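You operate a simulated robot arm through the tools that you are given. There is no shell and no other tool.

The job below is to be done with a simulated robot arm. You get a single attempt, and the scene is never put back.

Task
Plug in the table and the blue handset, switch on and run the table to 95 cm.
Fine: white plug into the white socket, the handset's plug into the green socket, both while the supply box is off; run it with that handset. Supply box on, and left on; other plugs and settings stay.

The check looks at the end state, three seconds after you hand in, the way a careful person would. Anything else that was tipped, shoved, dropped, spilled or broken makes it a failure.

Robot
A 6-joint arm with a two-finger gripper, fixed in place. Base frame: the origin is at the foot of the arm, x ahead of it, y to its left, z up; the work surface is at about z = 820. Units: mm, rad, N and s.
Its first joint turns from -2.897 to 2.897 rad. Payload 2.45 kg.
Tool frame: the origin (TCP) lies between the finger pads and is the grasp point; the fingertips stand 20 mm ahead of it; z points along the fingers, y is the line along which they close. Largest opening 140 mm; the body of the gripper starts 168 mm behind the TCP.
Orientation is told as [roll, pitch, yaw] about the base's x, y, z axes, in that order, counted from this pose: with the fingers straight down and closing along the base's y, the tool's x points along the base's -x, its y along +y and its z along -z.

Tools
- The arm moves only by the tool step_arm. Its argument "moves" is text: rows parted by semicolons, each of 7 numbers parted by spaces: the shift along the base's x, y, z in units of 30 mm (1.0 is 30 mm), then the turn, a rotation vector about the base's x, y, z in units of 4 degrees (1.0 is 4 degrees), then the finger opening in mm, from 0 to 140. In form: x y z ax ay az grip; .... A call has 1 to 20 rows; each row shifts and turns the commanded pose from where the row before left it. A call with a number of a shift or a turn outside -1 to 1 is refused whole. A row lasts 0.2 s, in which the tool goes at most 50 mm and 0.15 rad; a call with a longer step from one row to the next is refused whole, and so is a gripper value outside its range. A pose out of reach is approached as far as the arm can. The call stops where the force on the tool passes 40 N (or 10 N more than at its start, if that is more) or the arm is blocked; 0.2 s more then pass. The fingers move at their own pace (about 45 mm/s each) and stop on an object; they squeeze with about 26 N. The grip force told is the motor's: it shows also when the fingers shut on nothing. Time passes only in rows, and 0.2 s behind the last, so rows that do not move let the fingers close. The reply holds the time, the measured pose of the TCP, the force on the tool along the base axes, the opening and the grip force, in the units named above and with some noise, with the torque about the TCP (base axes, N m) and any sound that the robot's microphone picked up.
- Cameras (640 x 400 px; columns grow to the right, rows downward): "scene" is fixed at [50.3, -649.5, 1601]; the picture's right is [0.59, -0.80, 0.00], its down [-0.40, -0.30, -0.87] and it looks along [0.70, 0.51, -0.50] (base axes); focal length 342 px, centre (320, 200). "wrist" rides on the gripper at [78, 11, -209] in the tool frame; the picture's right is [-0.14, 0.99, 0.00], its down [-0.92, -0.13, -0.37] and it looks along [-0.36, -0.05, 0.93] (tool axes); focal length 280 px, centre (320, 200). There is no depth. A picture from a camera that has moved, and an enlarged one, comes with that camera's place and axes in the base frame and with its lens.
- get_image(camera): a new picture of that camera. It takes no simulated time.
- close_up(camera, box): a new picture of the part [left, top, right, bottom] of that camera's present view, enlarged. It takes no simulated time.
- finish_job(): hands the job in; it is judged then, once.

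Places have to be worked out from the pictures, the camera data and where the tool is seen. Open the gripper and draw the arm clear of the work before you hand the job in, unless the task says otherwise.

The tools are called after ">>>" as a command line: name --argument value ..., lists and objects as JSON in quotes. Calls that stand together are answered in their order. step_arm: Moves the arm, as the interface text tells. Its arguments: {"type":"object","properties":{"moves":{"type":"string"}},"required":["moves"]} The other tools are called the same way: get_image (camera) takes a picture; close_up (camera, box) takes an enlarged picture of a part of a camera's view; finish_job () hands the job in.

At the start:

```text
time_s: 0.0
tcp_pos: [792.2, 5.3, 1164.5]
orientation: [-0.002, 0.0, 0.0]
contact_force: [-0.3, 0.2, 0.1]
torque: [0.04, 0.02, 0.02]
grip_width: 139.9
finger_force: 0.1
```

scene: 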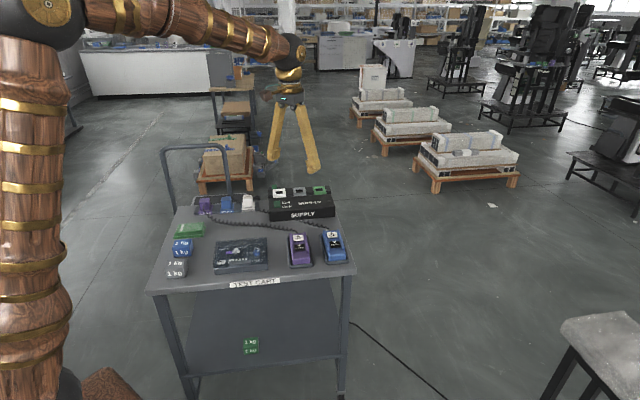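
wrist: 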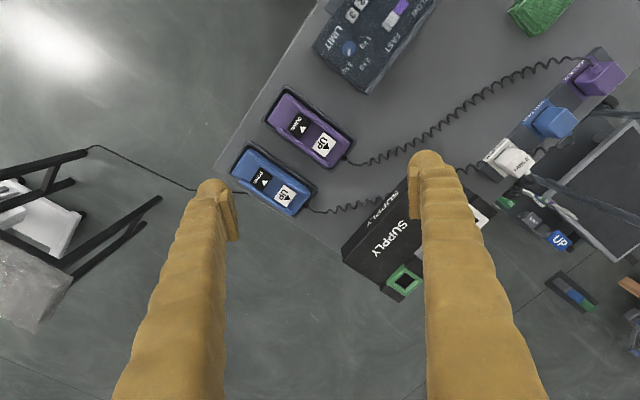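

I start by looking closely at the cart with both cameras to find the plugs, sockets, handsets and the switch.

>>> close_up --camera "scene" --box '[150, 170, 370, 300]'

>>> close_up --camera "scene" --box '[250, 175, 350, 235]'

>>> close_up --camera "wrist" --box '[220, 0, 640, 300]'

```text
2.91 times, centred on (260, 235) of scene
camera zoom: at [50.3, -649.5, 1601.0], right [0.59, -0.8, 0.0], down [-0.4, -0.3, -0.87], along [0.7, 0.51, -0.5], focal length 994 px, centre (494, 98)
```

zoom: 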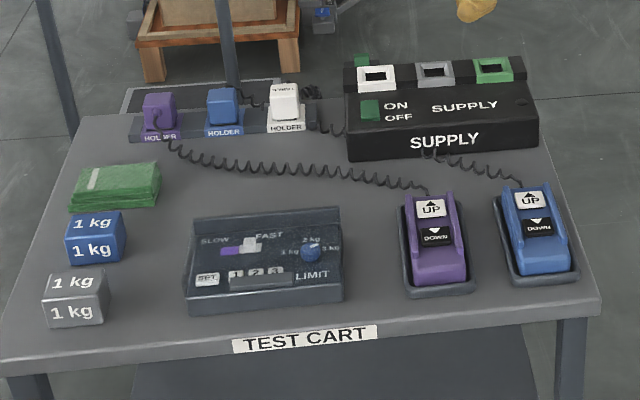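

```text
6.40 times, centred on (300, 205) of scene
camera zoom: at [50.3, -649.5, 1601.0], right [0.59, -0.8, 0.0], down [-0.4, -0.3, -0.87], along [0.7, 0.51, -0.5], focal length 2186 px, centre (448, 168)
```

zoom: 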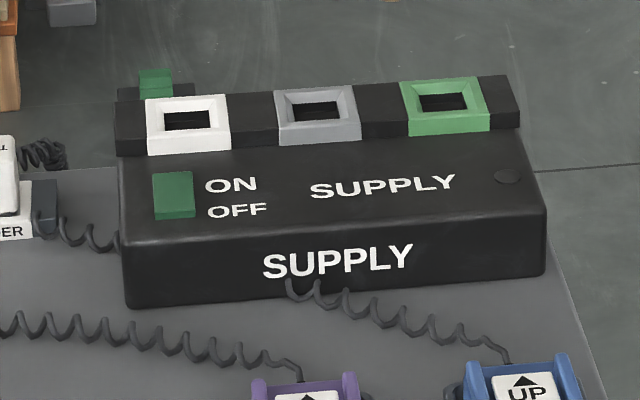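

```text
1.33 times, centred on (430, 150) of wrist
camera zoom: at [714.4, 14.5, 1373.9], right [0.14, 0.99, 0.0], down [0.92, -0.13, 0.37], along [0.36, -0.05, -0.93], focal length 374 px, centre (173, 267)
```

zoom: 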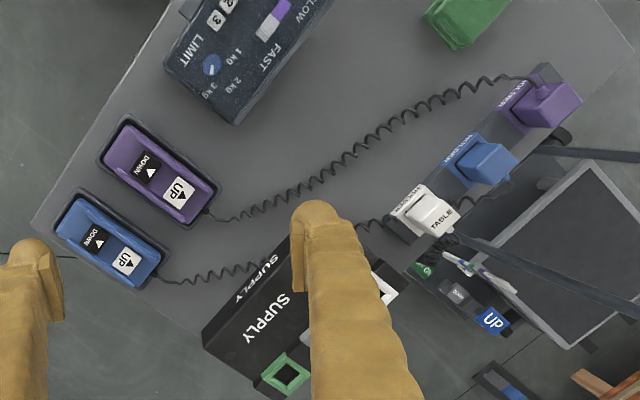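

The sockets sit on the supply box, face up, with a green ON/OFF rocker. I look for the table itself and its height display, and at the cords.

>>> close_up --camera "scene" --box '[520, 290, 640, 400]'

>>> close_up --camera "wrist" --box '[0, 120, 220, 340]'

>>> close_up --camera "wrist" --box '[460, 40, 640, 320]'

>>> close_up --camera "scene" --box '[420, 0, 640, 200]'

>>> close_up --camera "scene" --box '[185, 180, 275, 235]'

>>> close_up --camera "scene" --box '[205, 230, 280, 280]'

```text
3.64 times, centred on (580, 345) of scene
camera zoom: at [50.3, -649.5, 1601.0], right [0.59, -0.8, 0.0], down [-0.4, -0.3, -0.87], along [0.7, 0.51, -0.5], focal length 1242 px, centre (-626, -327)
```

zoom: 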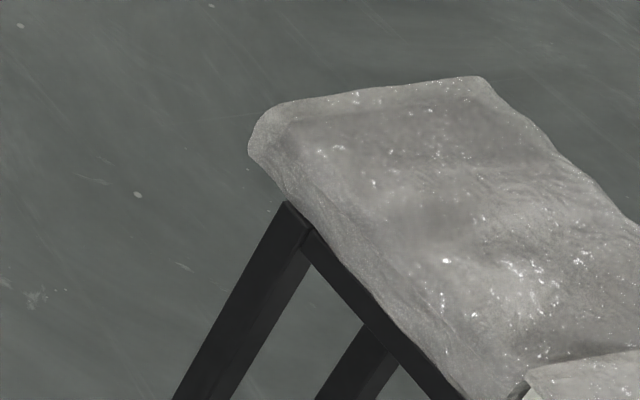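

```text
1.82 times, centred on (110, 230) of wrist
camera zoom: at [714.4, 14.5, 1373.9], right [0.14, 0.99, 0.0], down [0.92, -0.13, 0.37], along [0.36, -0.05, -0.93], focal length 510 px, centre (702, 146)
```

zoom: 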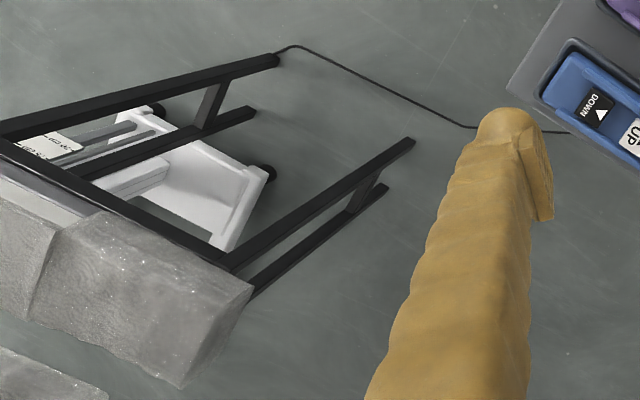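

```text
1.43 times, centred on (550, 180) of wrist
camera zoom: at [714.4, 14.5, 1373.9], right [0.14, 0.99, 0.0], down [0.92, -0.13, 0.37], along [0.36, -0.05, -0.93], focal length 401 px, centre (-9, 229)
```

zoom: 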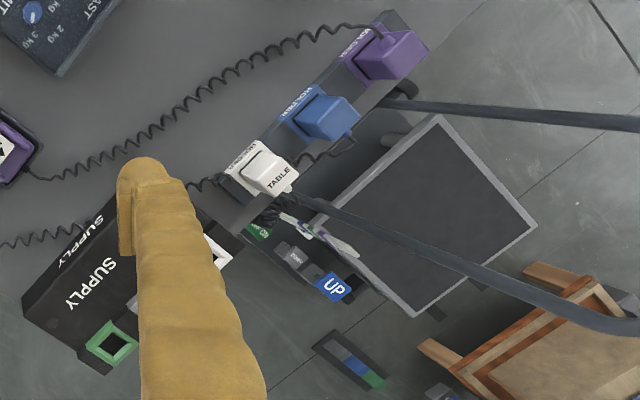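

```text
2.00 times, centred on (530, 100) of scene
camera zoom: at [50.3, -649.5, 1601.0], right [0.59, -0.8, 0.0], down [-0.4, -0.3, -0.87], along [0.7, 0.51, -0.5], focal length 683 px, centre (-100, 400)
```

zoom: 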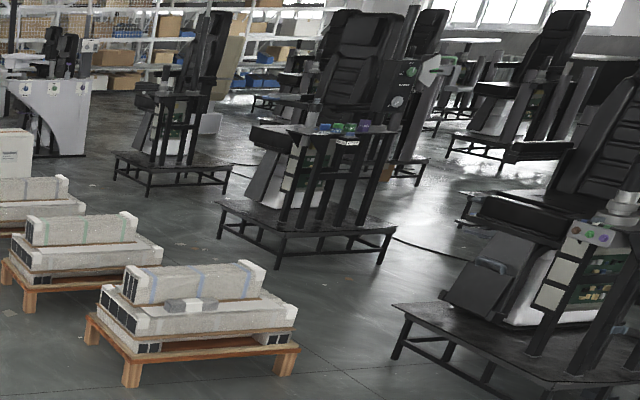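

```text
7.11 times, centred on (230, 208) of scene
camera zoom: at [50.3, -649.5, 1601.0], right [0.59, -0.8, 0.0], down [-0.4, -0.3, -0.87], along [0.7, 0.51, -0.5], focal length 2428 px, centre (960, 147)
```

zoom: 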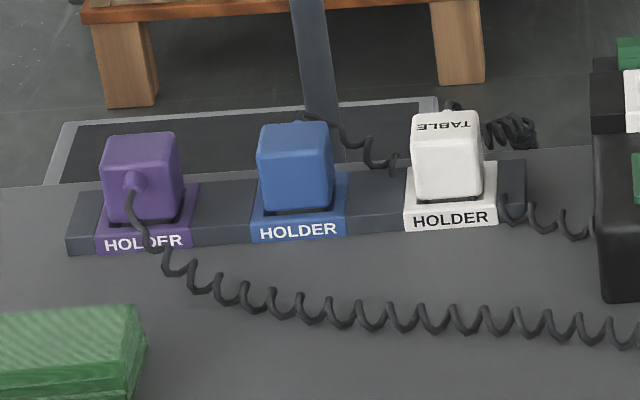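

```text
8.00 times, centred on (242, 255) of scene
camera zoom: at [50.3, -649.5, 1601.0], right [0.59, -0.8, 0.0], down [-0.4, -0.3, -0.87], along [0.7, 0.51, -0.5], focal length 2732 px, centre (940, -240)
```

zoom: 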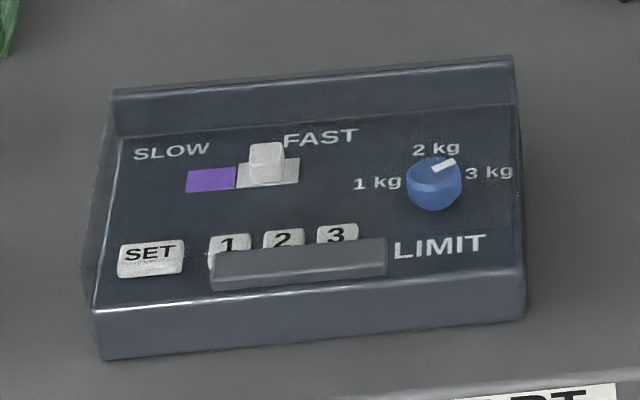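

The supply box sits at roughly (1000–1110, 135–240, 886) and the plugs' holders around (770–880, 350–500). I shift the arm to the left at height to see the holders, the supply box and whatever is behind the cart.

>>> step_arm --moves "0 1 0.5 0 0 0 140; 0 1 0.5 0 0 0 140; 0 1 0.5 0 0 0 140; 0 1 0.5 0 0 0 140; 0 1 0.5 0 0 0 140; 0 1 0.5 0 0 0 140; 0 1 0 0 0 0 140; 0 1 0 0 0 0 140"

>>> get_image --camera "wrist"

>>> get_image --camera "scene"

```text
time_s: 1.8
tcp_pos: [793.2, 245.3, 1253.9]
orientation: [0.001, 0.0, 0.001]
contact_force: [0.2, -0.3, -0.1]
torque: [-0.06, -0.01, -0.01]
grip_width: 140.0
finger_force: 0.2
```

```text
taken
camera wrist: at [715.8, 255.0, 1462.7], right [0.14, 0.99, 0.0], down [0.92, -0.13, 0.37], along [0.36, -0.05, -0.93], focal length 280 px, centre (320, 200)
```

wrist: 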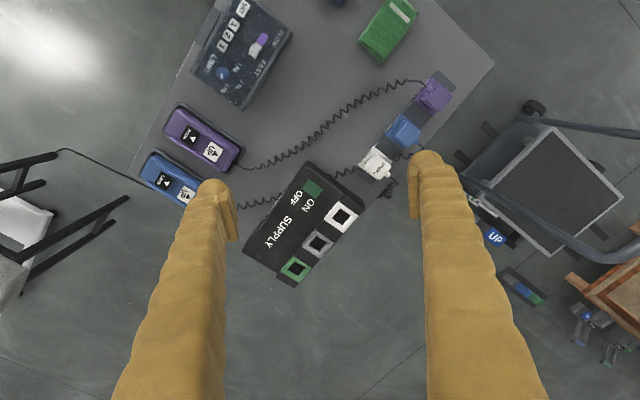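

```text
taken
```

scene: 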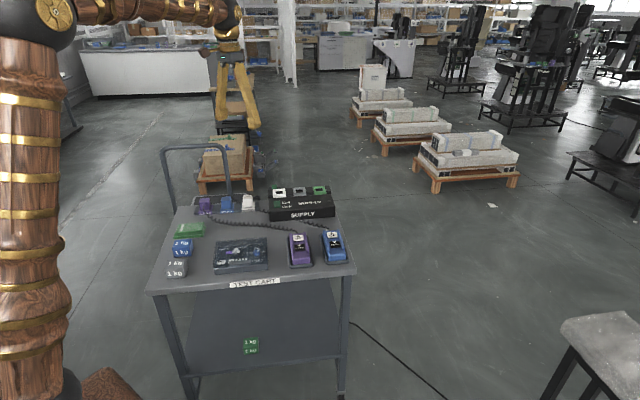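

The table (dark framed top) stands behind the cart. I enlarge both areas.

>>> close_up --camera "wrist" --box '[430, 80, 640, 320]'

>>> close_up --camera "wrist" --box '[220, 60, 470, 310]'

>>> close_up --camera "wrist" --box '[130, 0, 310, 220]'

>>> close_up --camera "scene" --box '[150, 100, 290, 220]'

```text
1.67 times, centred on (535, 200) of wrist
camera zoom: at [715.8, 255.0, 1462.7], right [0.14, 0.99, 0.0], down [0.92, -0.13, 0.37], along [0.36, -0.05, -0.93], focal length 467 px, centre (-38, 200)
```

zoom: 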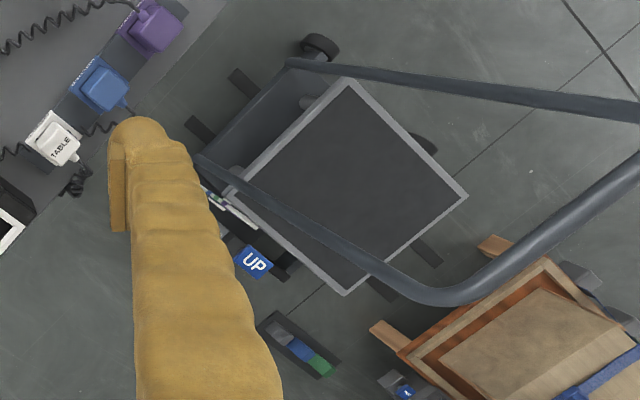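

```text
1.60 times, centred on (345, 185) of wrist
camera zoom: at [715.8, 255.0, 1462.7], right [0.14, 0.99, 0.0], down [0.92, -0.13, 0.37], along [0.36, -0.05, -0.93], focal length 449 px, centre (280, 224)
```

zoom: 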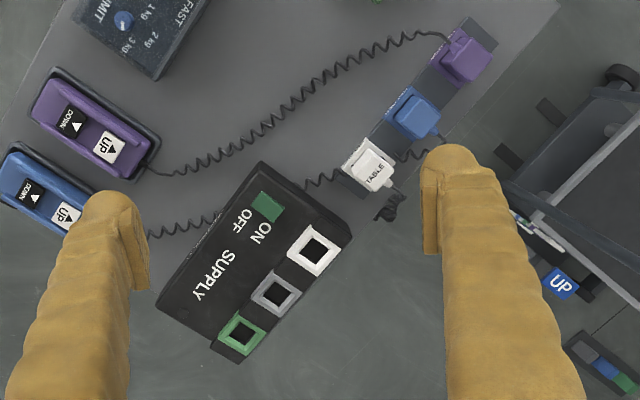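

```text
1.82 times, centred on (220, 110) of wrist
camera zoom: at [715.8, 255.0, 1462.7], right [0.14, 0.99, 0.0], down [0.92, -0.13, 0.37], along [0.36, -0.05, -0.93], focal length 510 px, centre (502, 364)
```

zoom: 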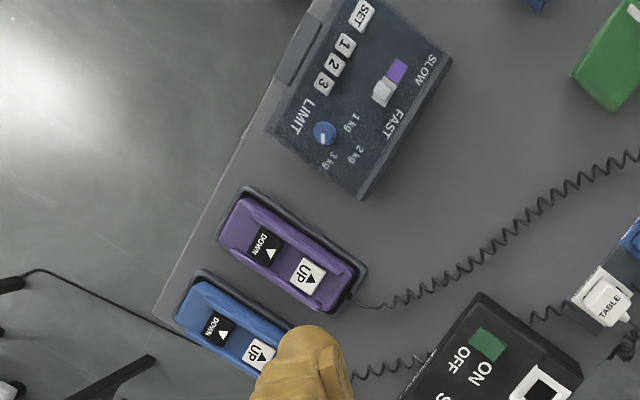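

```text
3.33 times, centred on (220, 160) of scene
camera zoom: at [50.3, -649.5, 1601.0], right [0.59, -0.8, 0.0], down [-0.4, -0.3, -0.87], along [0.7, 0.51, -0.5], focal length 1138 px, centre (653, 333)
```

zoom: 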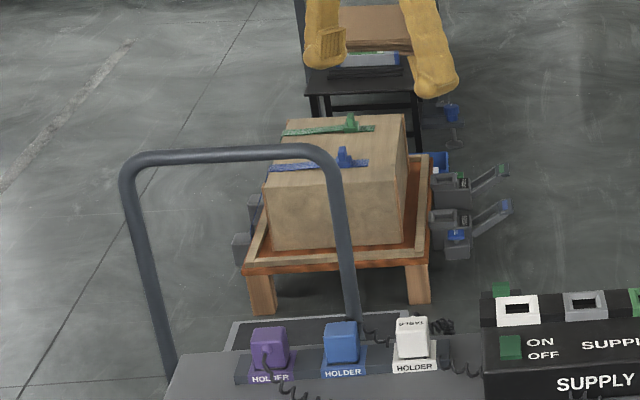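

The framed dark platform looks like a lift table with its own handle standing on the floor behind the cart. I move the camera towards it and tilt it outwards to find its height scale.

>>> step_arm --moves "0 0.8 0 1 0 0 140; 0 0.8 0 1 0 0 140; 0 0.8 0 1 0 0 140; 0 0.8 0 1 0 0 140; 0 0.8 0 1 0 0 140; 0 0.8 0 1 0 0 140; 0 0.8 0 1 0 0 140; 0 0.8 0 1 0 0 140"

>>> get_image --camera "wrist"

```text
time_s: 3.6
tcp_pos: [791.4, 437.7, 1255.3]
orientation: [0.558, 0.002, 0.0]
contact_force: [0.0, -0.5, 0.5]
torque: [0.01, 0.0, 0.0]
grip_width: 139.8
finger_force: 0.1
```

```text
taken
camera wrist: at [714.7, 334.1, 1438.8], right [0.14, 0.84, 0.53], down [0.92, -0.3, 0.24], along [0.36, 0.45, -0.81], focal length 280 px, centre (320, 200)
```

wrist: 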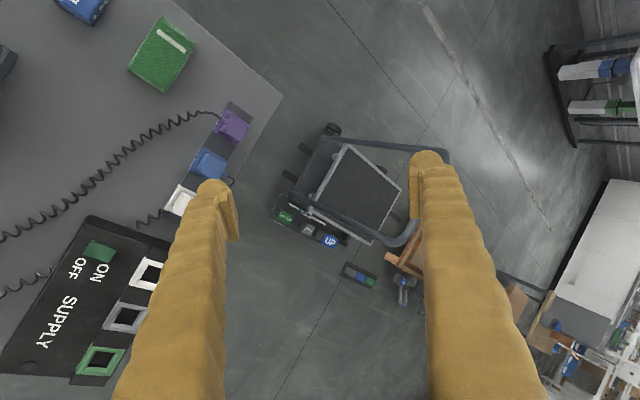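

>>> close_up --camera "wrist" --box '[255, 110, 425, 300]'

>>> close_up --camera "wrist" --box '[260, 180, 350, 260]'

```text
2.11 times, centred on (340, 205) of wrist
camera zoom: at [714.7, 334.1, 1438.8], right [0.14, 0.84, 0.53], down [0.92, -0.3, 0.24], along [0.36, 0.45, -0.81], focal length 590 px, centre (278, 190)
```

zoom: 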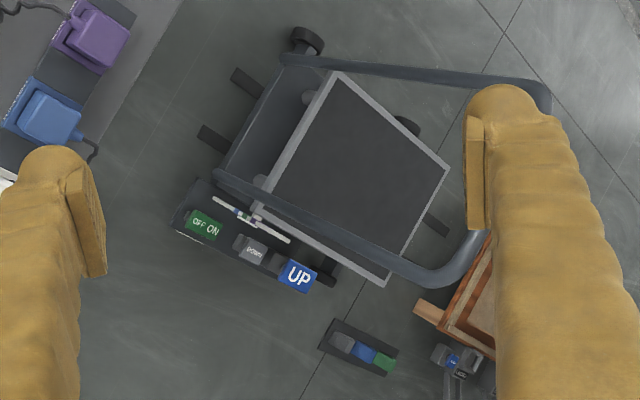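

```text
5.00 times, centred on (305, 220) of wrist
camera zoom: at [714.7, 334.1, 1438.8], right [0.14, 0.84, 0.53], down [0.92, -0.3, 0.24], along [0.36, 0.45, -0.81], focal length 1402 px, centre (395, 100)
```

zoom: 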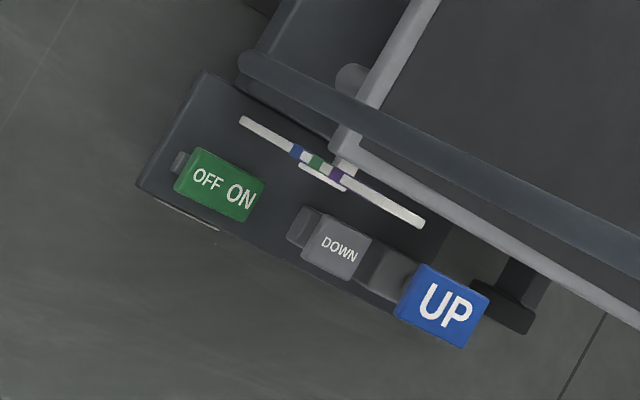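

A floor lift table with OFF/ON, DOWN and UP pedals and a marked stick is visible. I move further to the left to see it from a second viewpoint and measure it.

>>> step_arm --moves "-0.9 0.9 -0.3 0 0 0 140; -0.9 0.9 -0.3 0 0 0 140; -0.9 0.9 -0.3 0 0 0 140; -0.9 0.9 -0.3 0 0 0 140; -0.9 0.9 -0.3 0 0 0 140; -0.9 0.9 -0.3 0 0 0 140; -0.9 0.9 -0.3 0 0 0 140; -0.9 0.9 -0.3 0 0 0 140; -0.9 0.9 -0.3 0 0 0 140; -0.9 0.9 -0.3 0 0 0 140"

>>> get_image --camera "wrist"

>>> close_up --camera "wrist" --box '[220, 120, 420, 320]'

```text
time_s: 5.8
tcp_pos: [522.9, 705.9, 1164.7]
orientation: [0.559, -0.001, -0.001]
contact_force: [0.6, 0.5, 0.4]
torque: [0.0, -0.05, -0.01]
grip_width: 140.3
finger_force: 0.1
```

```text
taken
camera wrist: at [445.2, 603.6, 1347.9], right [0.14, 0.84, 0.53], down [0.92, -0.3, 0.25], along [0.37, 0.45, -0.81], focal length 280 px, centre (320, 200)
```

wrist: 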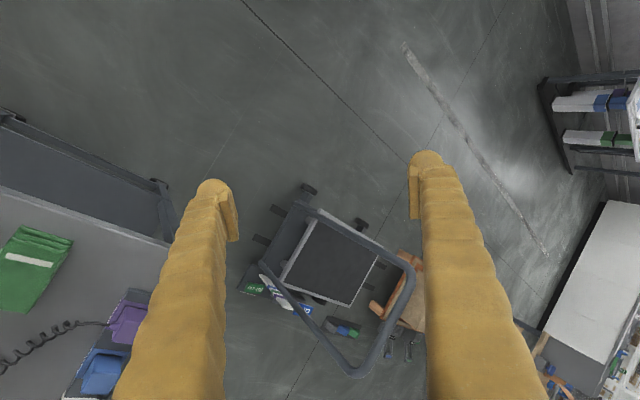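

```text
2.00 times, centred on (320, 220) of wrist
camera zoom: at [445.2, 603.6, 1347.9], right [0.14, 0.84, 0.53], down [0.92, -0.3, 0.25], along [0.37, 0.45, -0.81], focal length 561 px, centre (320, 160)
```

zoom: 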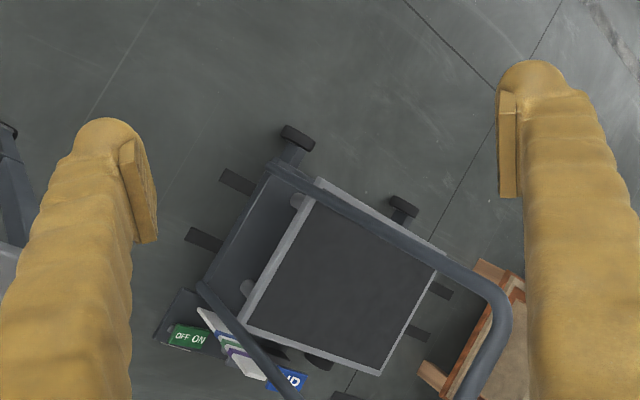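

The lift table far behind is at z≈280, over 2 m away. The cord on the floor, however, leads from the cart to a black-legged frame on the right-hand side, so I go back and look over there too.

>>> step_arm --moves "0.9 -0.9 0.3 0 0 0 140; 0.9 -0.9 0.3 0 0 0 140; 0.9 -0.9 0.3 0 0 0 140; 0.9 -0.9 0.3 0 0 0 140; 0.9 -0.9 0.3 0 0 0 140; 0.9 -0.9 0.3 0 0 0 140; 0.9 -0.9 0.3 0 0 0 140; 0.9 -0.9 0.3 0 0 0 140; 0.9 -0.9 0.3 0 0 0 140; 0.9 -0.9 0.3 0 0 0 140; 0 -1 0 -1 0 0 140; 0 -1 0 -1 0 0 140; 0 -1 0 -1 0 0 140; 0 -1 0 -1 0 0 140; 0 -1 0 -1 0 0 140; 0 -1 0 -1 0 0 140; 0 -1 0 -1 0 0 140; 0 -1 0 -1 0 0 140; 0 -1 0 0 0 0 140; 0 -1 0 0 0 0 140"

>>> step_arm --moves "0 -1 0 -0.5 0 0 140; 0 -1 0 -0.5 0 0 140; 0 -1 0 -0.5 0 0 140; 0 -1 0 -0.5 0 0 140; 0 -1 0 -0.5 0 0 140; 0 -1 0 -0.5 0 0 140; 0 -1 0 -0.5 0 0 140; 0 -1 0 -0.5 0 0 140; 0 -1 0 -0.5 0 0 140; 0 -1 0 -0.5 0 0 140; 0 -1 0 -0.5 0 0 140; 0 -1 0 -0.5 0 0 140; 0 -1 0 -0.5 0 0 140"

>>> get_image --camera "wrist"

```text
time_s: 10.0
tcp_pos: [791.2, 137.1, 1254.8]
orientation: [0.0, 0.0, 0.0]
contact_force: [-0.2, -0.8, -0.2]
torque: [-0.01, 0.0, -0.01]
grip_width: 140.2
finger_force: 0.1
```

```text
time_s: 12.8
tcp_pos: [790.7, -252.5, 1256.6]
orientation: [-0.452, -0.001, -0.002]
contact_force: [0.5, -0.3, -0.3]
torque: [-0.02, 0.05, -0.02]
grip_width: 140.0
finger_force: 0.1
```

```text
taken
camera wrist: at [713.3, -151.9, 1439.3], right [0.14, 0.89, -0.43], down [0.92, 0.05, 0.39], along [0.37, -0.45, -0.81], focal length 280 px, centre (320, 200)
```

wrist: 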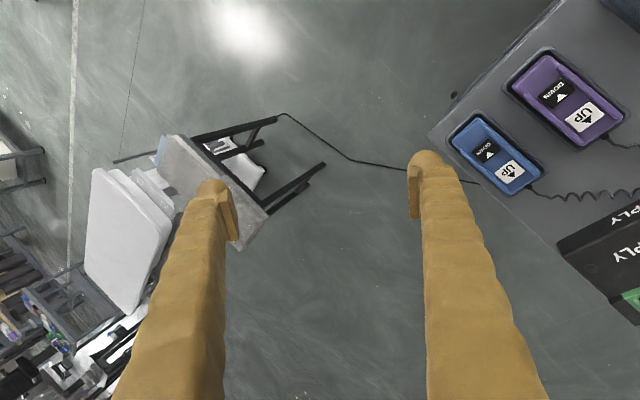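

>>> close_up --camera "wrist" --box '[0, 80, 340, 300]'

>>> close_up --camera "wrist" --box '[140, 100, 300, 240]'

>>> close_up --camera "wrist" --box '[400, 0, 640, 200]'

```text
1.82 times, centred on (170, 190) of wrist
camera zoom: at [713.3, -151.9, 1439.3], right [0.14, 0.89, -0.43], down [0.92, 0.05, 0.39], along [0.37, -0.45, -0.81], focal length 510 px, centre (593, 218)
```

zoom: 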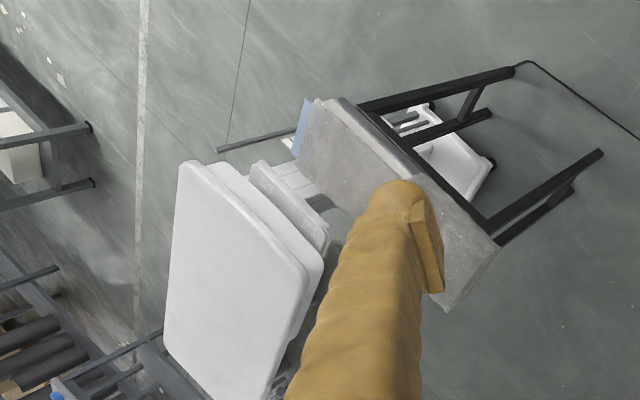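

```text
2.86 times, centred on (220, 170) of wrist
camera zoom: at [713.3, -151.9, 1439.3], right [0.14, 0.89, -0.43], down [0.92, 0.05, 0.39], along [0.37, -0.45, -0.81], focal length 801 px, centre (606, 286)
```

zoom: 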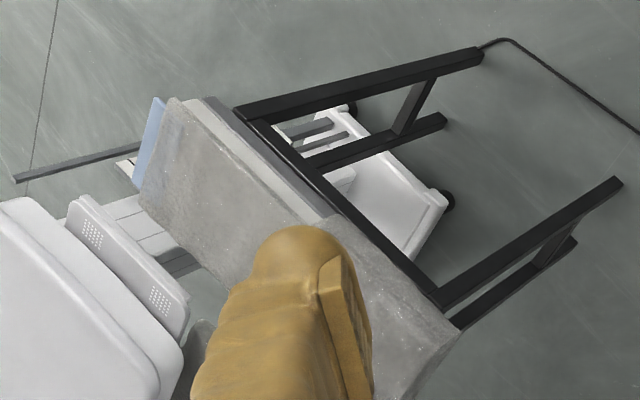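

```text
2.00 times, centred on (520, 100) of wrist
camera zoom: at [713.3, -151.9, 1439.3], right [0.14, 0.89, -0.43], down [0.92, 0.05, 0.39], along [0.37, -0.45, -0.81], focal length 561 px, centre (-80, 400)
```

zoom: 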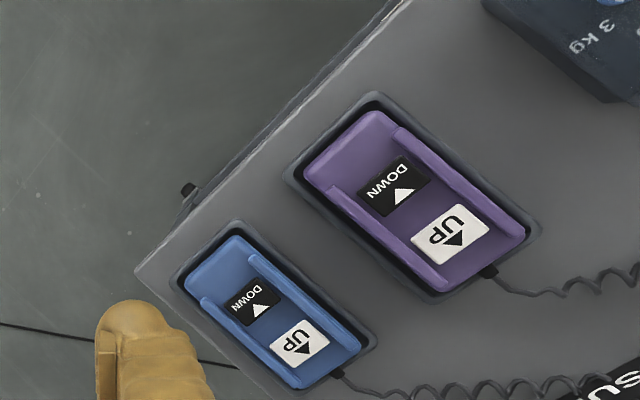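

The floor cord ends at a padded table with a black frame and white base on the right, which has some white labels. I move further right to see it better.

>>> step_arm --moves "-0.6 -1 0 0 0 0 140; -0.6 -1 0 0 0 0 140; -0.6 -1 0 0 0 0 140; -0.6 -1 0 0 0 0 140; -0.6 -1 0 0 0 0 140; -0.6 -1 0 0 0 0 140; -0.6 -1 0 0 0 0 140; -0.6 -1 0 0 0 0 140; -0.6 -1 0 0 0 0 140; -0.6 -1 0 0 0 0 140; -0.6 -1 0 0 0 0 140; -0.6 -1 0 0 0 0 140"

>>> get_image --camera "wrist"

>>> get_image --camera "scene"

```text
time_s: 15.4
tcp_pos: [574.2, -614.5, 1253.9]
orientation: [-0.453, 0.0, 0.0]
contact_force: [0.8, 0.5, -0.3]
torque: [0.0, -0.03, 0.0]
grip_width: 140.1
finger_force: 0.0
```

```text
taken
camera wrist: at [497.2, -514.0, 1436.5], right [0.14, 0.89, -0.43], down [0.92, 0.05, 0.39], along [0.37, -0.45, -0.81], focal length 280 px, centre (320, 200)
```

wrist: 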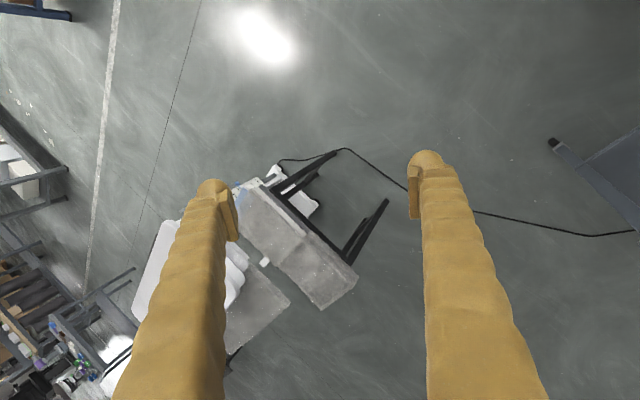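

```text
taken
```

scene: 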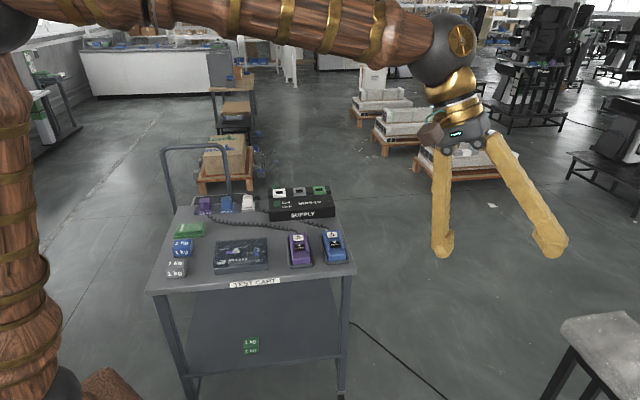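

>>> close_up --camera "wrist" --box '[220, 130, 410, 330]'

>>> close_up --camera "wrist" --box '[230, 150, 330, 220]'

```text
2.00 times, centred on (315, 230) of wrist
camera zoom: at [497.2, -514.0, 1436.5], right [0.14, 0.89, -0.43], down [0.92, 0.05, 0.39], along [0.37, -0.45, -0.81], focal length 561 px, centre (330, 140)
```

zoom: 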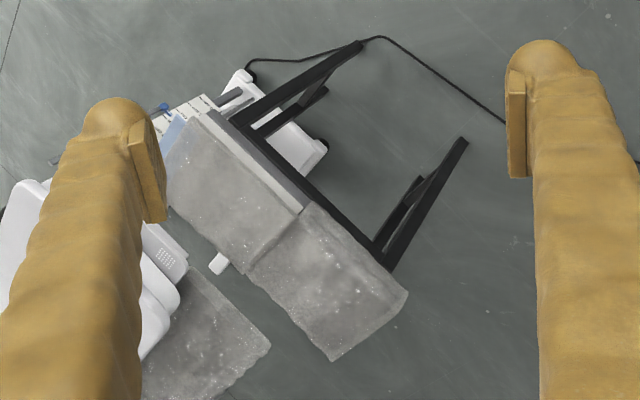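

```text
5.71 times, centred on (280, 185) of wrist
camera zoom: at [497.2, -514.0, 1436.5], right [0.14, 0.89, -0.43], down [0.92, 0.05, 0.39], along [0.37, -0.45, -0.81], focal length 1602 px, centre (549, 286)
```

zoom: 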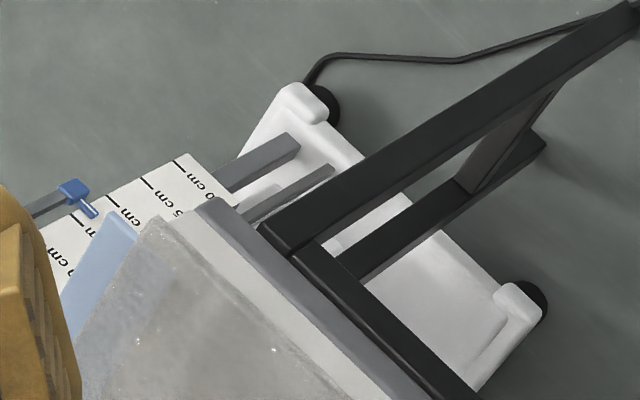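

This is the adjustable table: white base, cord to the cart, a cm scale and a blue pointer. I lower and tilt the camera to read the scale.

>>> step_arm --moves "0 -0.5 -1 -0.8 0 0 140; 0 -0.5 -1 -0.8 0 0 140; 0 -0.5 -1 -0.8 0 0 140; 0 -0.5 -1 -0.8 0 0 140; 0 -0.5 -1 -0.8 0 0 140; 0 -0.5 -1 -0.8 0 0 140; 0 -0.5 -1 -0.8 0 0 140; 0 -0.5 -1 -0.8 0 0 140"

>>> get_image --camera "wrist"

```text
time_s: 17.2
tcp_pos: [575.5, -733.0, 1013.3]
orientation: [-0.904, 0.001, 0.0]
contact_force: [-0.4, -0.1, -0.3]
torque: [0.04, -0.01, -0.03]
grip_width: 140.2
finger_force: 0.1
```

```text
taken
camera wrist: at [497.7, -563.7, 1134.9], right [0.14, 0.61, -0.78], down [0.92, 0.21, 0.33], along [0.37, -0.76, -0.54], focal length 280 px, centre (320, 200)
```

wrist: 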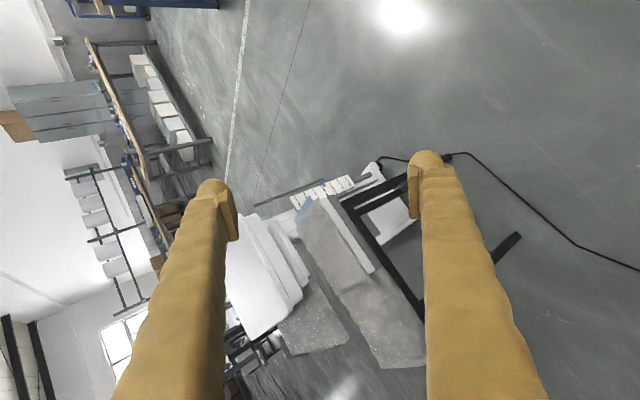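

>>> close_up --camera "wrist" --box '[270, 155, 400, 235]'

>>> close_up --camera "wrist" --box '[280, 165, 360, 215]'

```text
4.92 times, centred on (335, 195) of wrist
camera zoom: at [497.7, -563.7, 1134.9], right [0.14, 0.61, -0.78], down [0.92, 0.21, 0.33], along [0.37, -0.76, -0.54], focal length 1380 px, centre (246, 225)
```

zoom: 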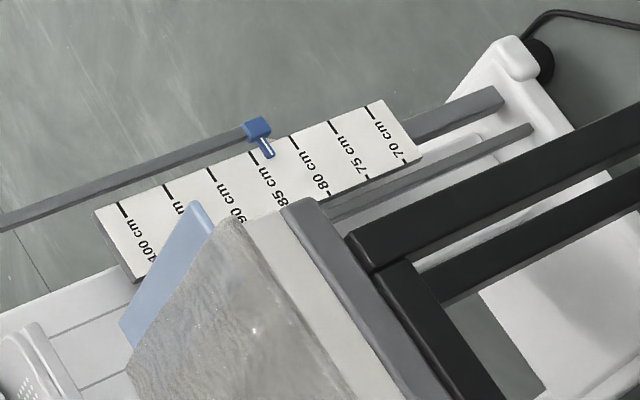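

```text
8.00 times, centred on (320, 190) of wrist
camera zoom: at [497.7, -563.7, 1134.9], right [0.14, 0.61, -0.78], down [0.92, 0.21, 0.33], along [0.37, -0.76, -0.54], focal length 2243 px, centre (320, 280)
```

zoom: 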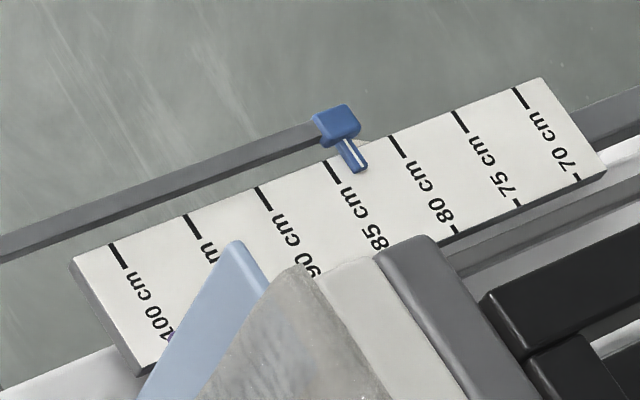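

The scale is readable: the pointer is now near 84 cm, and this is the table to be run to 95 cm. I go back over the cart, with the tool vertical, to study the switch, the plugs and the sockets.

>>> step_arm --moves "0 0.5 1 0.8 0 0 140; 0 0.5 1 0.8 0 0 140; 0 0.5 1 0.8 0 0 140; 0 0.5 1 0.8 0 0 140; 0 0.5 1 0.8 0 0 140; 0 0.5 1 0.8 0 0 140; 0 0.5 1 0.8 0 0 140; 0 0.5 1 0.8 0 0 140; 0.6 1 0 0.546 0 0 140; 0.6 1 0 0.546 0 0 140; 0.6 1 0 0.546 0 0 140; 0.6 1 0 0.546 0 0 140; 0.6 1 0 0.546 0 0 140; 0.6 1 0 0.546 0 0 140; 0.6 1 0 0.546 0 0 140; 0.6 1 0 0.546 0 0 140; 0.6 1 0 0.546 0 0 140; 0.6 1 0 0.546 0 0 140; 0.6 1 0 0.546 0 0 140; 0.6 1 0 0.546 0 0 140"

>>> step_arm --moves "0 1 0 0 0 0.9 140; 0 1 0 0 0 0.9 140; 0 1 0 0 0 0.9 140; 0 1 0 0 0 0.9 140; 0 1 0 0 0 0.9 140; 0 1 -0.3 0 0 0.9 140; 0 1 -0.3 0 0 0.9 140; 0 1 -0.3 0 0 0.9 140; 0 1 -0.3 0 0 0.9 140; 0 1 -0.3 0 0 0.9 140; 0 1 -0.3 0 0 0.9 140; 0 1 -0.3 0 0 0.35 140; 0 1 -0.3 0 0 0 140"

>>> get_image --camera "wrist"

```text
time_s: 21.4
tcp_pos: [790.4, -251.9, 1254.0]
orientation: [0.005, 0.001, 0.0]
contact_force: [-1.3, -0.1, 0.1]
torque: [-0.04, 0.0, -0.03]
grip_width: 139.9
finger_force: 0.1
```

```text
time_s: 24.2
tcp_pos: [794.6, 137.4, 1181.4]
orientation: [0.004, 0.0, 0.716]
contact_force: [-0.3, 0.1, -0.4]
torque: [0.02, 0.0, 0.0]
grip_width: 140.1
finger_force: 0.1
```

```text
taken
camera wrist: at [729.3, 93.0, 1390.2], right [-0.55, 0.84, 0.0], down [0.78, 0.51, 0.37], along [0.31, 0.2, -0.93], focal length 280 px, centre (320, 200)
```

wrist: 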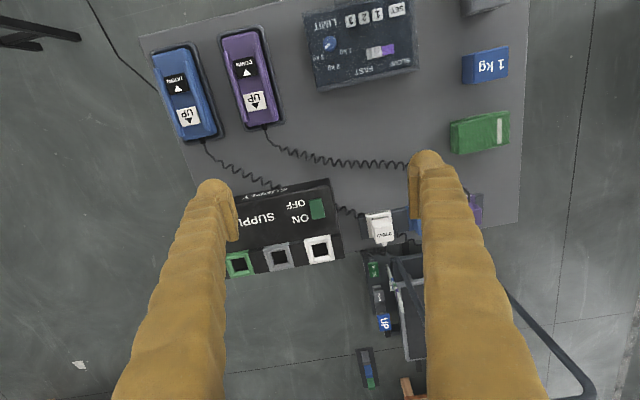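

>>> close_up --camera "wrist" --box '[215, 170, 425, 290]'

>>> close_up --camera "wrist" --box '[290, 185, 350, 225]'

>>> close_up --camera "wrist" --box '[140, 20, 300, 150]'

>>> close_up --camera "scene" --box '[262, 185, 302, 210]'

```text
3.05 times, centred on (320, 230) of wrist
camera zoom: at [729.3, 93.0, 1390.2], right [-0.55, 0.84, 0.0], down [0.78, 0.51, 0.37], along [0.31, 0.2, -0.93], focal length 854 px, centre (320, 109)
```

zoom: 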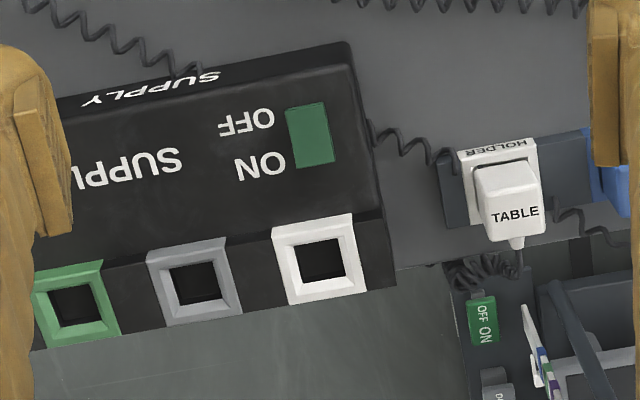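

```text
10.00 times, centred on (320, 205) of wrist
camera zoom: at [729.3, 93.0, 1390.2], right [-0.55, 0.84, 0.0], down [0.78, 0.51, 0.37], along [0.31, 0.2, -0.93], focal length 2804 px, centre (320, 150)
```

zoom: 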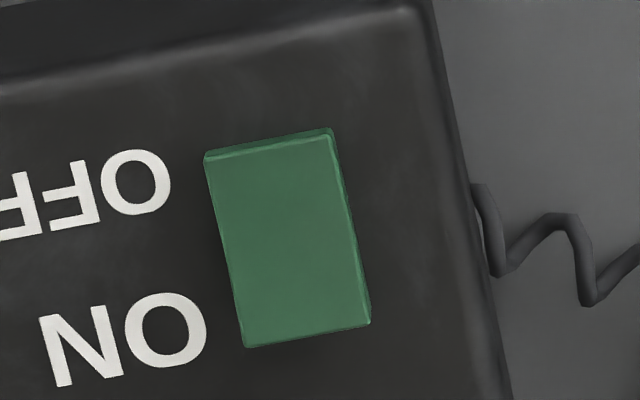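

```text
3.08 times, centred on (220, 85) of wrist
camera zoom: at [729.3, 93.0, 1390.2], right [-0.55, 0.84, 0.0], down [0.78, 0.51, 0.37], along [0.31, 0.2, -0.93], focal length 863 px, centre (628, 554)
```

zoom: 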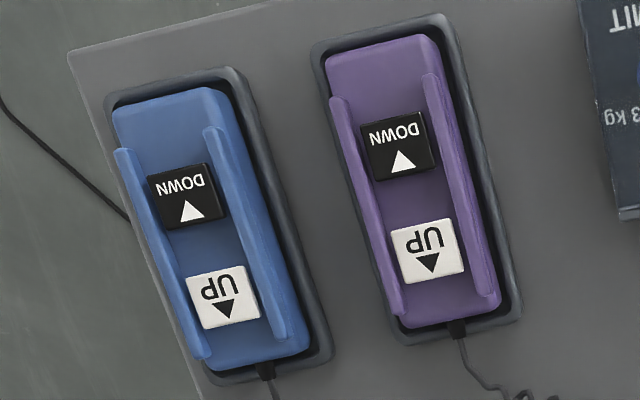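

```text
16.00 times, centred on (282, 198) of scene
camera zoom: at [50.3, -649.5, 1601.0], right [0.59, -0.8, 0.0], down [-0.4, -0.3, -0.87], along [0.7, 0.51, -0.5], focal length 5464 px, centre (928, 240)
```

zoom: 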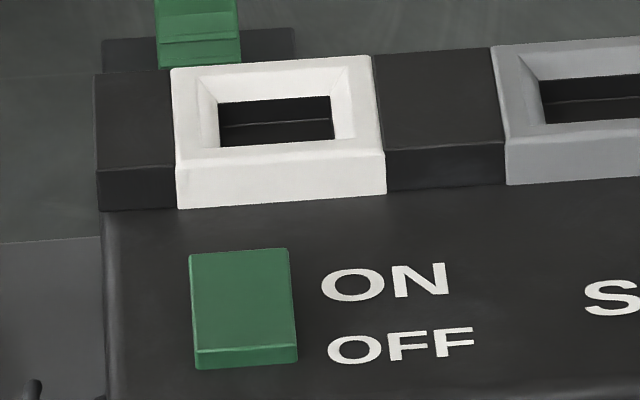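

The box looks off (lamp dark) and the cart's long axis runs at 135°, so the plugs sit square to that. I turn the tool to yaw 45°, tilt it 30° outwards, and come nearer to look at the holders and the supply box.

>>> step_arm --moves "0 0 0 0 0 0.994 140; -0.054 0.517 -0.89 0.663 -0.663 0 140; -0.054 0.517 -0.89 0.663 -0.663 0 140; -0.054 0.517 -0.89 0.663 -0.663 0 140; -0.054 0.517 -0.89 0.663 -0.663 0 140; -0.054 0.517 -0.89 0.663 -0.663 0 140; -0.054 0.517 -0.89 0.663 -0.663 0 140; -0.054 0.517 -0.89 0.663 -0.663 0 140; -0.054 0.517 -0.89 0.663 -0.663 0 140"

>>> get_image --camera "wrist"

>>> get_image --camera "scene"

```text
time_s: 26.2
tcp_pos: [777.4, 261.9, 969.5]
orientation: [0.002, -0.522, 0.786]
contact_force: [0.0, 0.0, 0.4]
torque: [-0.01, 0.05, 0.01]
grip_width: 140.0
finger_force: 0.0
```

```text
taken
camera wrist: at [649.6, 146.8, 1110.9], right [-0.62, 0.78, 0.07], down [0.52, 0.34, 0.78], along [0.59, 0.52, -0.62], focal length 280 px, centre (320, 200)
```

wrist: 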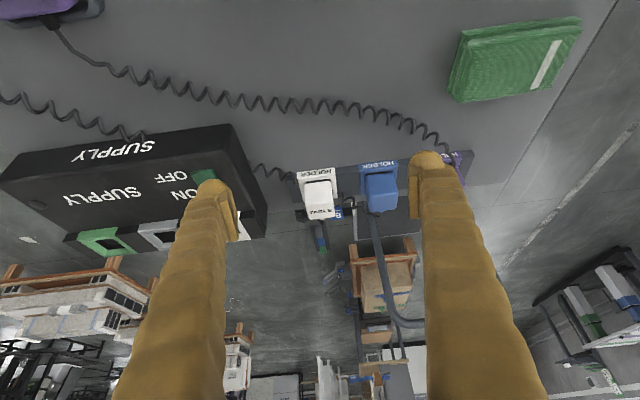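

```text
taken
```

scene: 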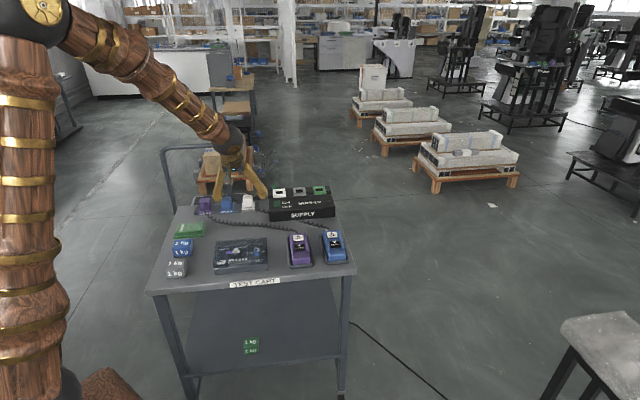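

>>> close_up --camera "wrist" --box '[280, 150, 410, 230]'

>>> close_up --camera "wrist" --box '[0, 120, 270, 270]'

>>> close_up --camera "scene" --box '[195, 185, 335, 225]'

```text
4.92 times, centred on (345, 190) of wrist
camera zoom: at [649.6, 146.8, 1110.9], right [-0.62, 0.78, 0.07], down [0.52, 0.34, 0.78], along [0.59, 0.52, -0.62], focal length 1380 px, centre (197, 249)
```

zoom: 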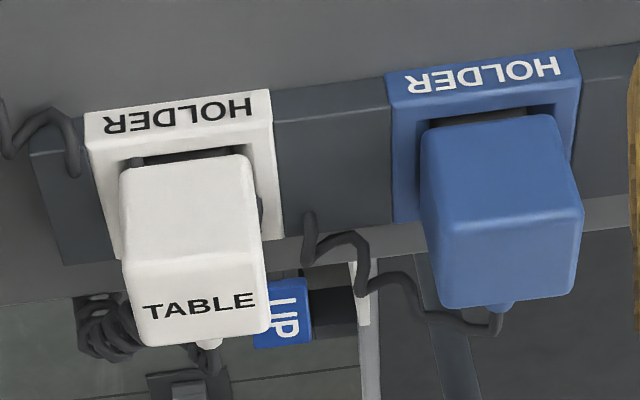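

```text
2.37 times, centred on (135, 195) of wrist
camera zoom: at [649.6, 146.8, 1110.9], right [-0.62, 0.78, 0.07], down [0.52, 0.34, 0.78], along [0.59, 0.52, -0.62], focal length 665 px, centre (758, 212)
```

zoom: 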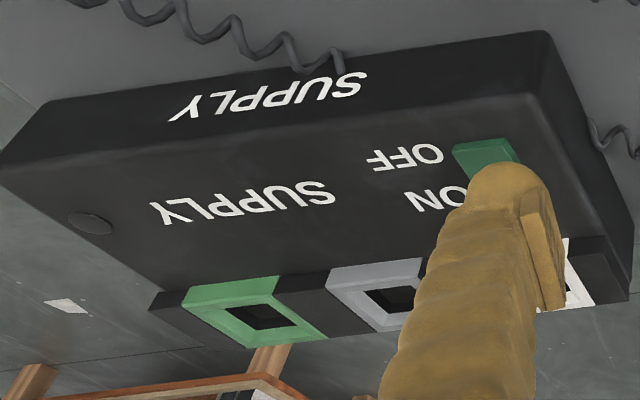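

```text
4.57 times, centred on (265, 205) of scene
camera zoom: at [50.3, -649.5, 1601.0], right [0.59, -0.8, 0.0], down [-0.4, -0.3, -0.87], along [0.7, 0.51, -0.5], focal length 1561 px, centre (571, 177)
```

zoom: 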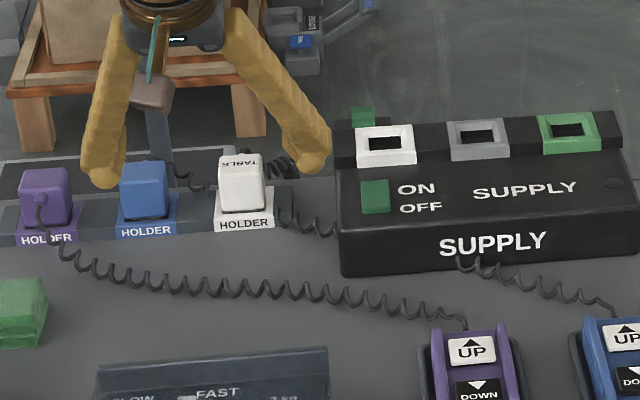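

The plugs sit upright in their holders with the cords of white and blue leaving at the back. I enlarge each to get the corners for measuring.

>>> close_up --camera "wrist" --box '[290, 160, 350, 225]'

>>> close_up --camera "wrist" --box '[350, 150, 410, 220]'

```text
6.15 times, centred on (320, 192) of wrist
camera zoom: at [649.6, 146.8, 1110.9], right [-0.62, 0.78, 0.07], down [0.52, 0.34, 0.78], along [0.59, 0.52, -0.62], focal length 1726 px, centre (320, 246)
```

zoom: 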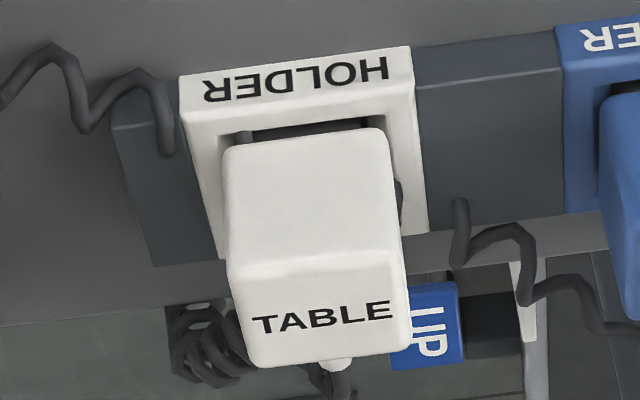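

```text
5.71 times, centred on (380, 185) of wrist
camera zoom: at [649.6, 146.8, 1110.9], right [-0.62, 0.78, 0.07], down [0.52, 0.34, 0.78], along [0.59, 0.52, -0.62], focal length 1602 px, centre (-23, 286)
```

zoom: 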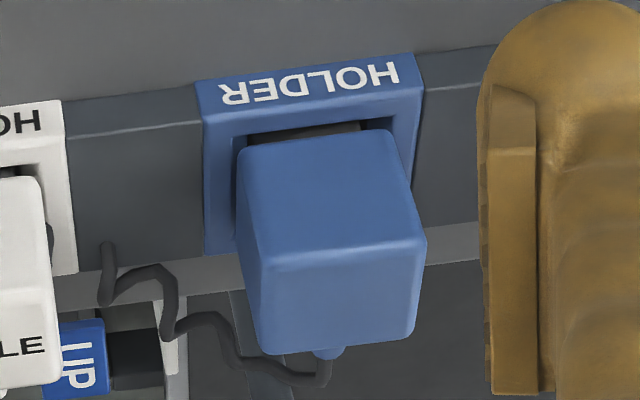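

>>> close_up --camera "scene" --box '[235, 188, 267, 212]'

>>> close_up --camera "scene" --box '[210, 190, 242, 214]'

>>> close_up --camera "scene" --box '[304, 180, 336, 204]'

```text
16.00 times, centred on (251, 200) of scene
camera zoom: at [50.3, -649.5, 1601.0], right [0.59, -0.8, 0.0], down [-0.4, -0.3, -0.87], along [0.7, 0.51, -0.5], focal length 5464 px, centre (1424, 200)
```

zoom: 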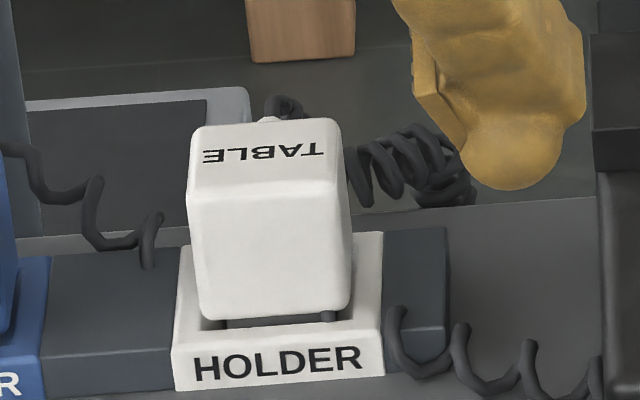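

```text
16.00 times, centred on (226, 202) of scene
camera zoom: at [50.3, -649.5, 1601.0], right [0.59, -0.8, 0.0], down [-0.4, -0.3, -0.87], along [0.7, 0.51, -0.5], focal length 5464 px, centre (1824, 168)
```

zoom: 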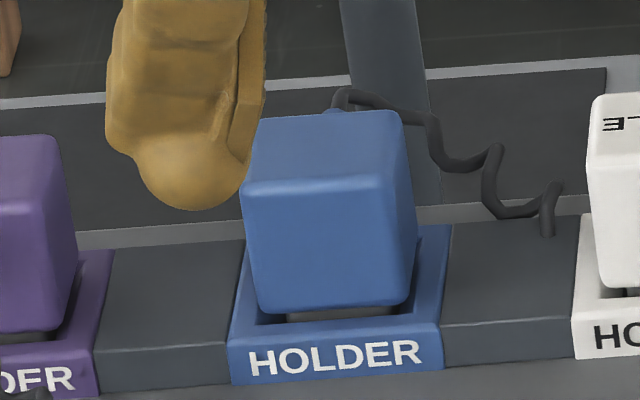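

```text
16.00 times, centred on (320, 192) of scene
camera zoom: at [50.3, -649.5, 1601.0], right [0.59, -0.8, 0.0], down [-0.4, -0.3, -0.87], along [0.7, 0.51, -0.5], focal length 5464 px, centre (320, 328)
```

zoom: 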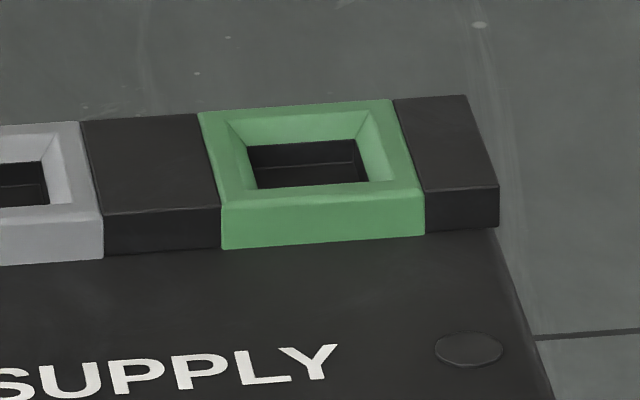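

I need a more exact position for the plugs, so I take a second view from straight above them.

>>> step_arm --moves "0.4 0.36 0.2 -0.663 0.663 0 140; 0.4 0.36 0.2 -0.663 0.663 0 140; 0.4 0.36 0.2 -0.663 0.663 0 140; 0.4 0.36 0.2 -0.663 0.663 0 140; 0.4 0.36 0.2 -0.663 0.663 0 140; 0.4 0.36 0.2 -0.663 0.663 0 140; 0.4 0.36 0.2 -0.663 0.663 0 140; 0.4 0.36 0.2 -0.663 0.663 0 140; 0 0 0 0 0 0 140"

>>> get_image --camera "wrist"

>>> close_up --camera "wrist" --box '[240, 100, 400, 200]'

```text
time_s: 28.2
tcp_pos: [876.1, 346.3, 1018.4]
orientation: [0.001, 0.0, 0.785]
contact_force: [0.1, -0.5, -0.6]
torque: [0.03, -0.02, -0.01]
grip_width: 139.9
finger_force: 0.1
```

```text
taken
camera wrist: at [813.9, 297.9, 1226.5], right [-0.6, 0.8, 0.0], down [0.74, 0.56, 0.37], along [0.29, 0.22, -0.93], focal length 280 px, centre (320, 200)
```

wrist: 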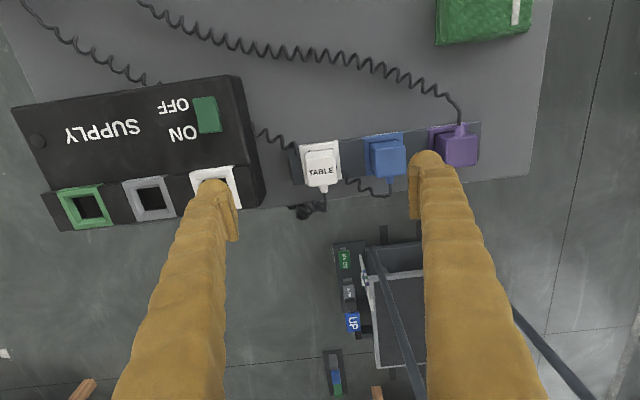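

```text
4.00 times, centred on (320, 150) of wrist
camera zoom: at [813.9, 297.9, 1226.5], right [-0.6, 0.8, 0.0], down [0.74, 0.56, 0.37], along [0.29, 0.22, -0.93], focal length 1122 px, centre (320, 400)
```

zoom: 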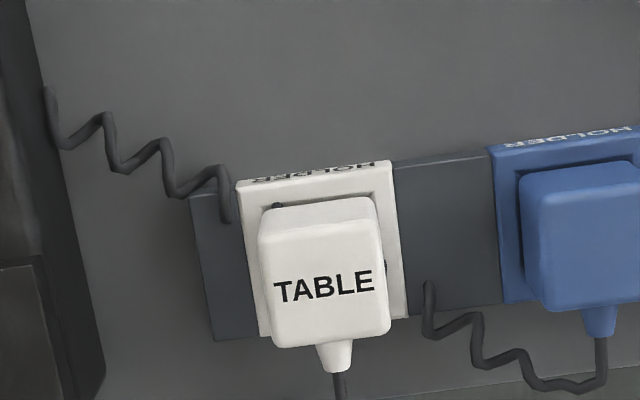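

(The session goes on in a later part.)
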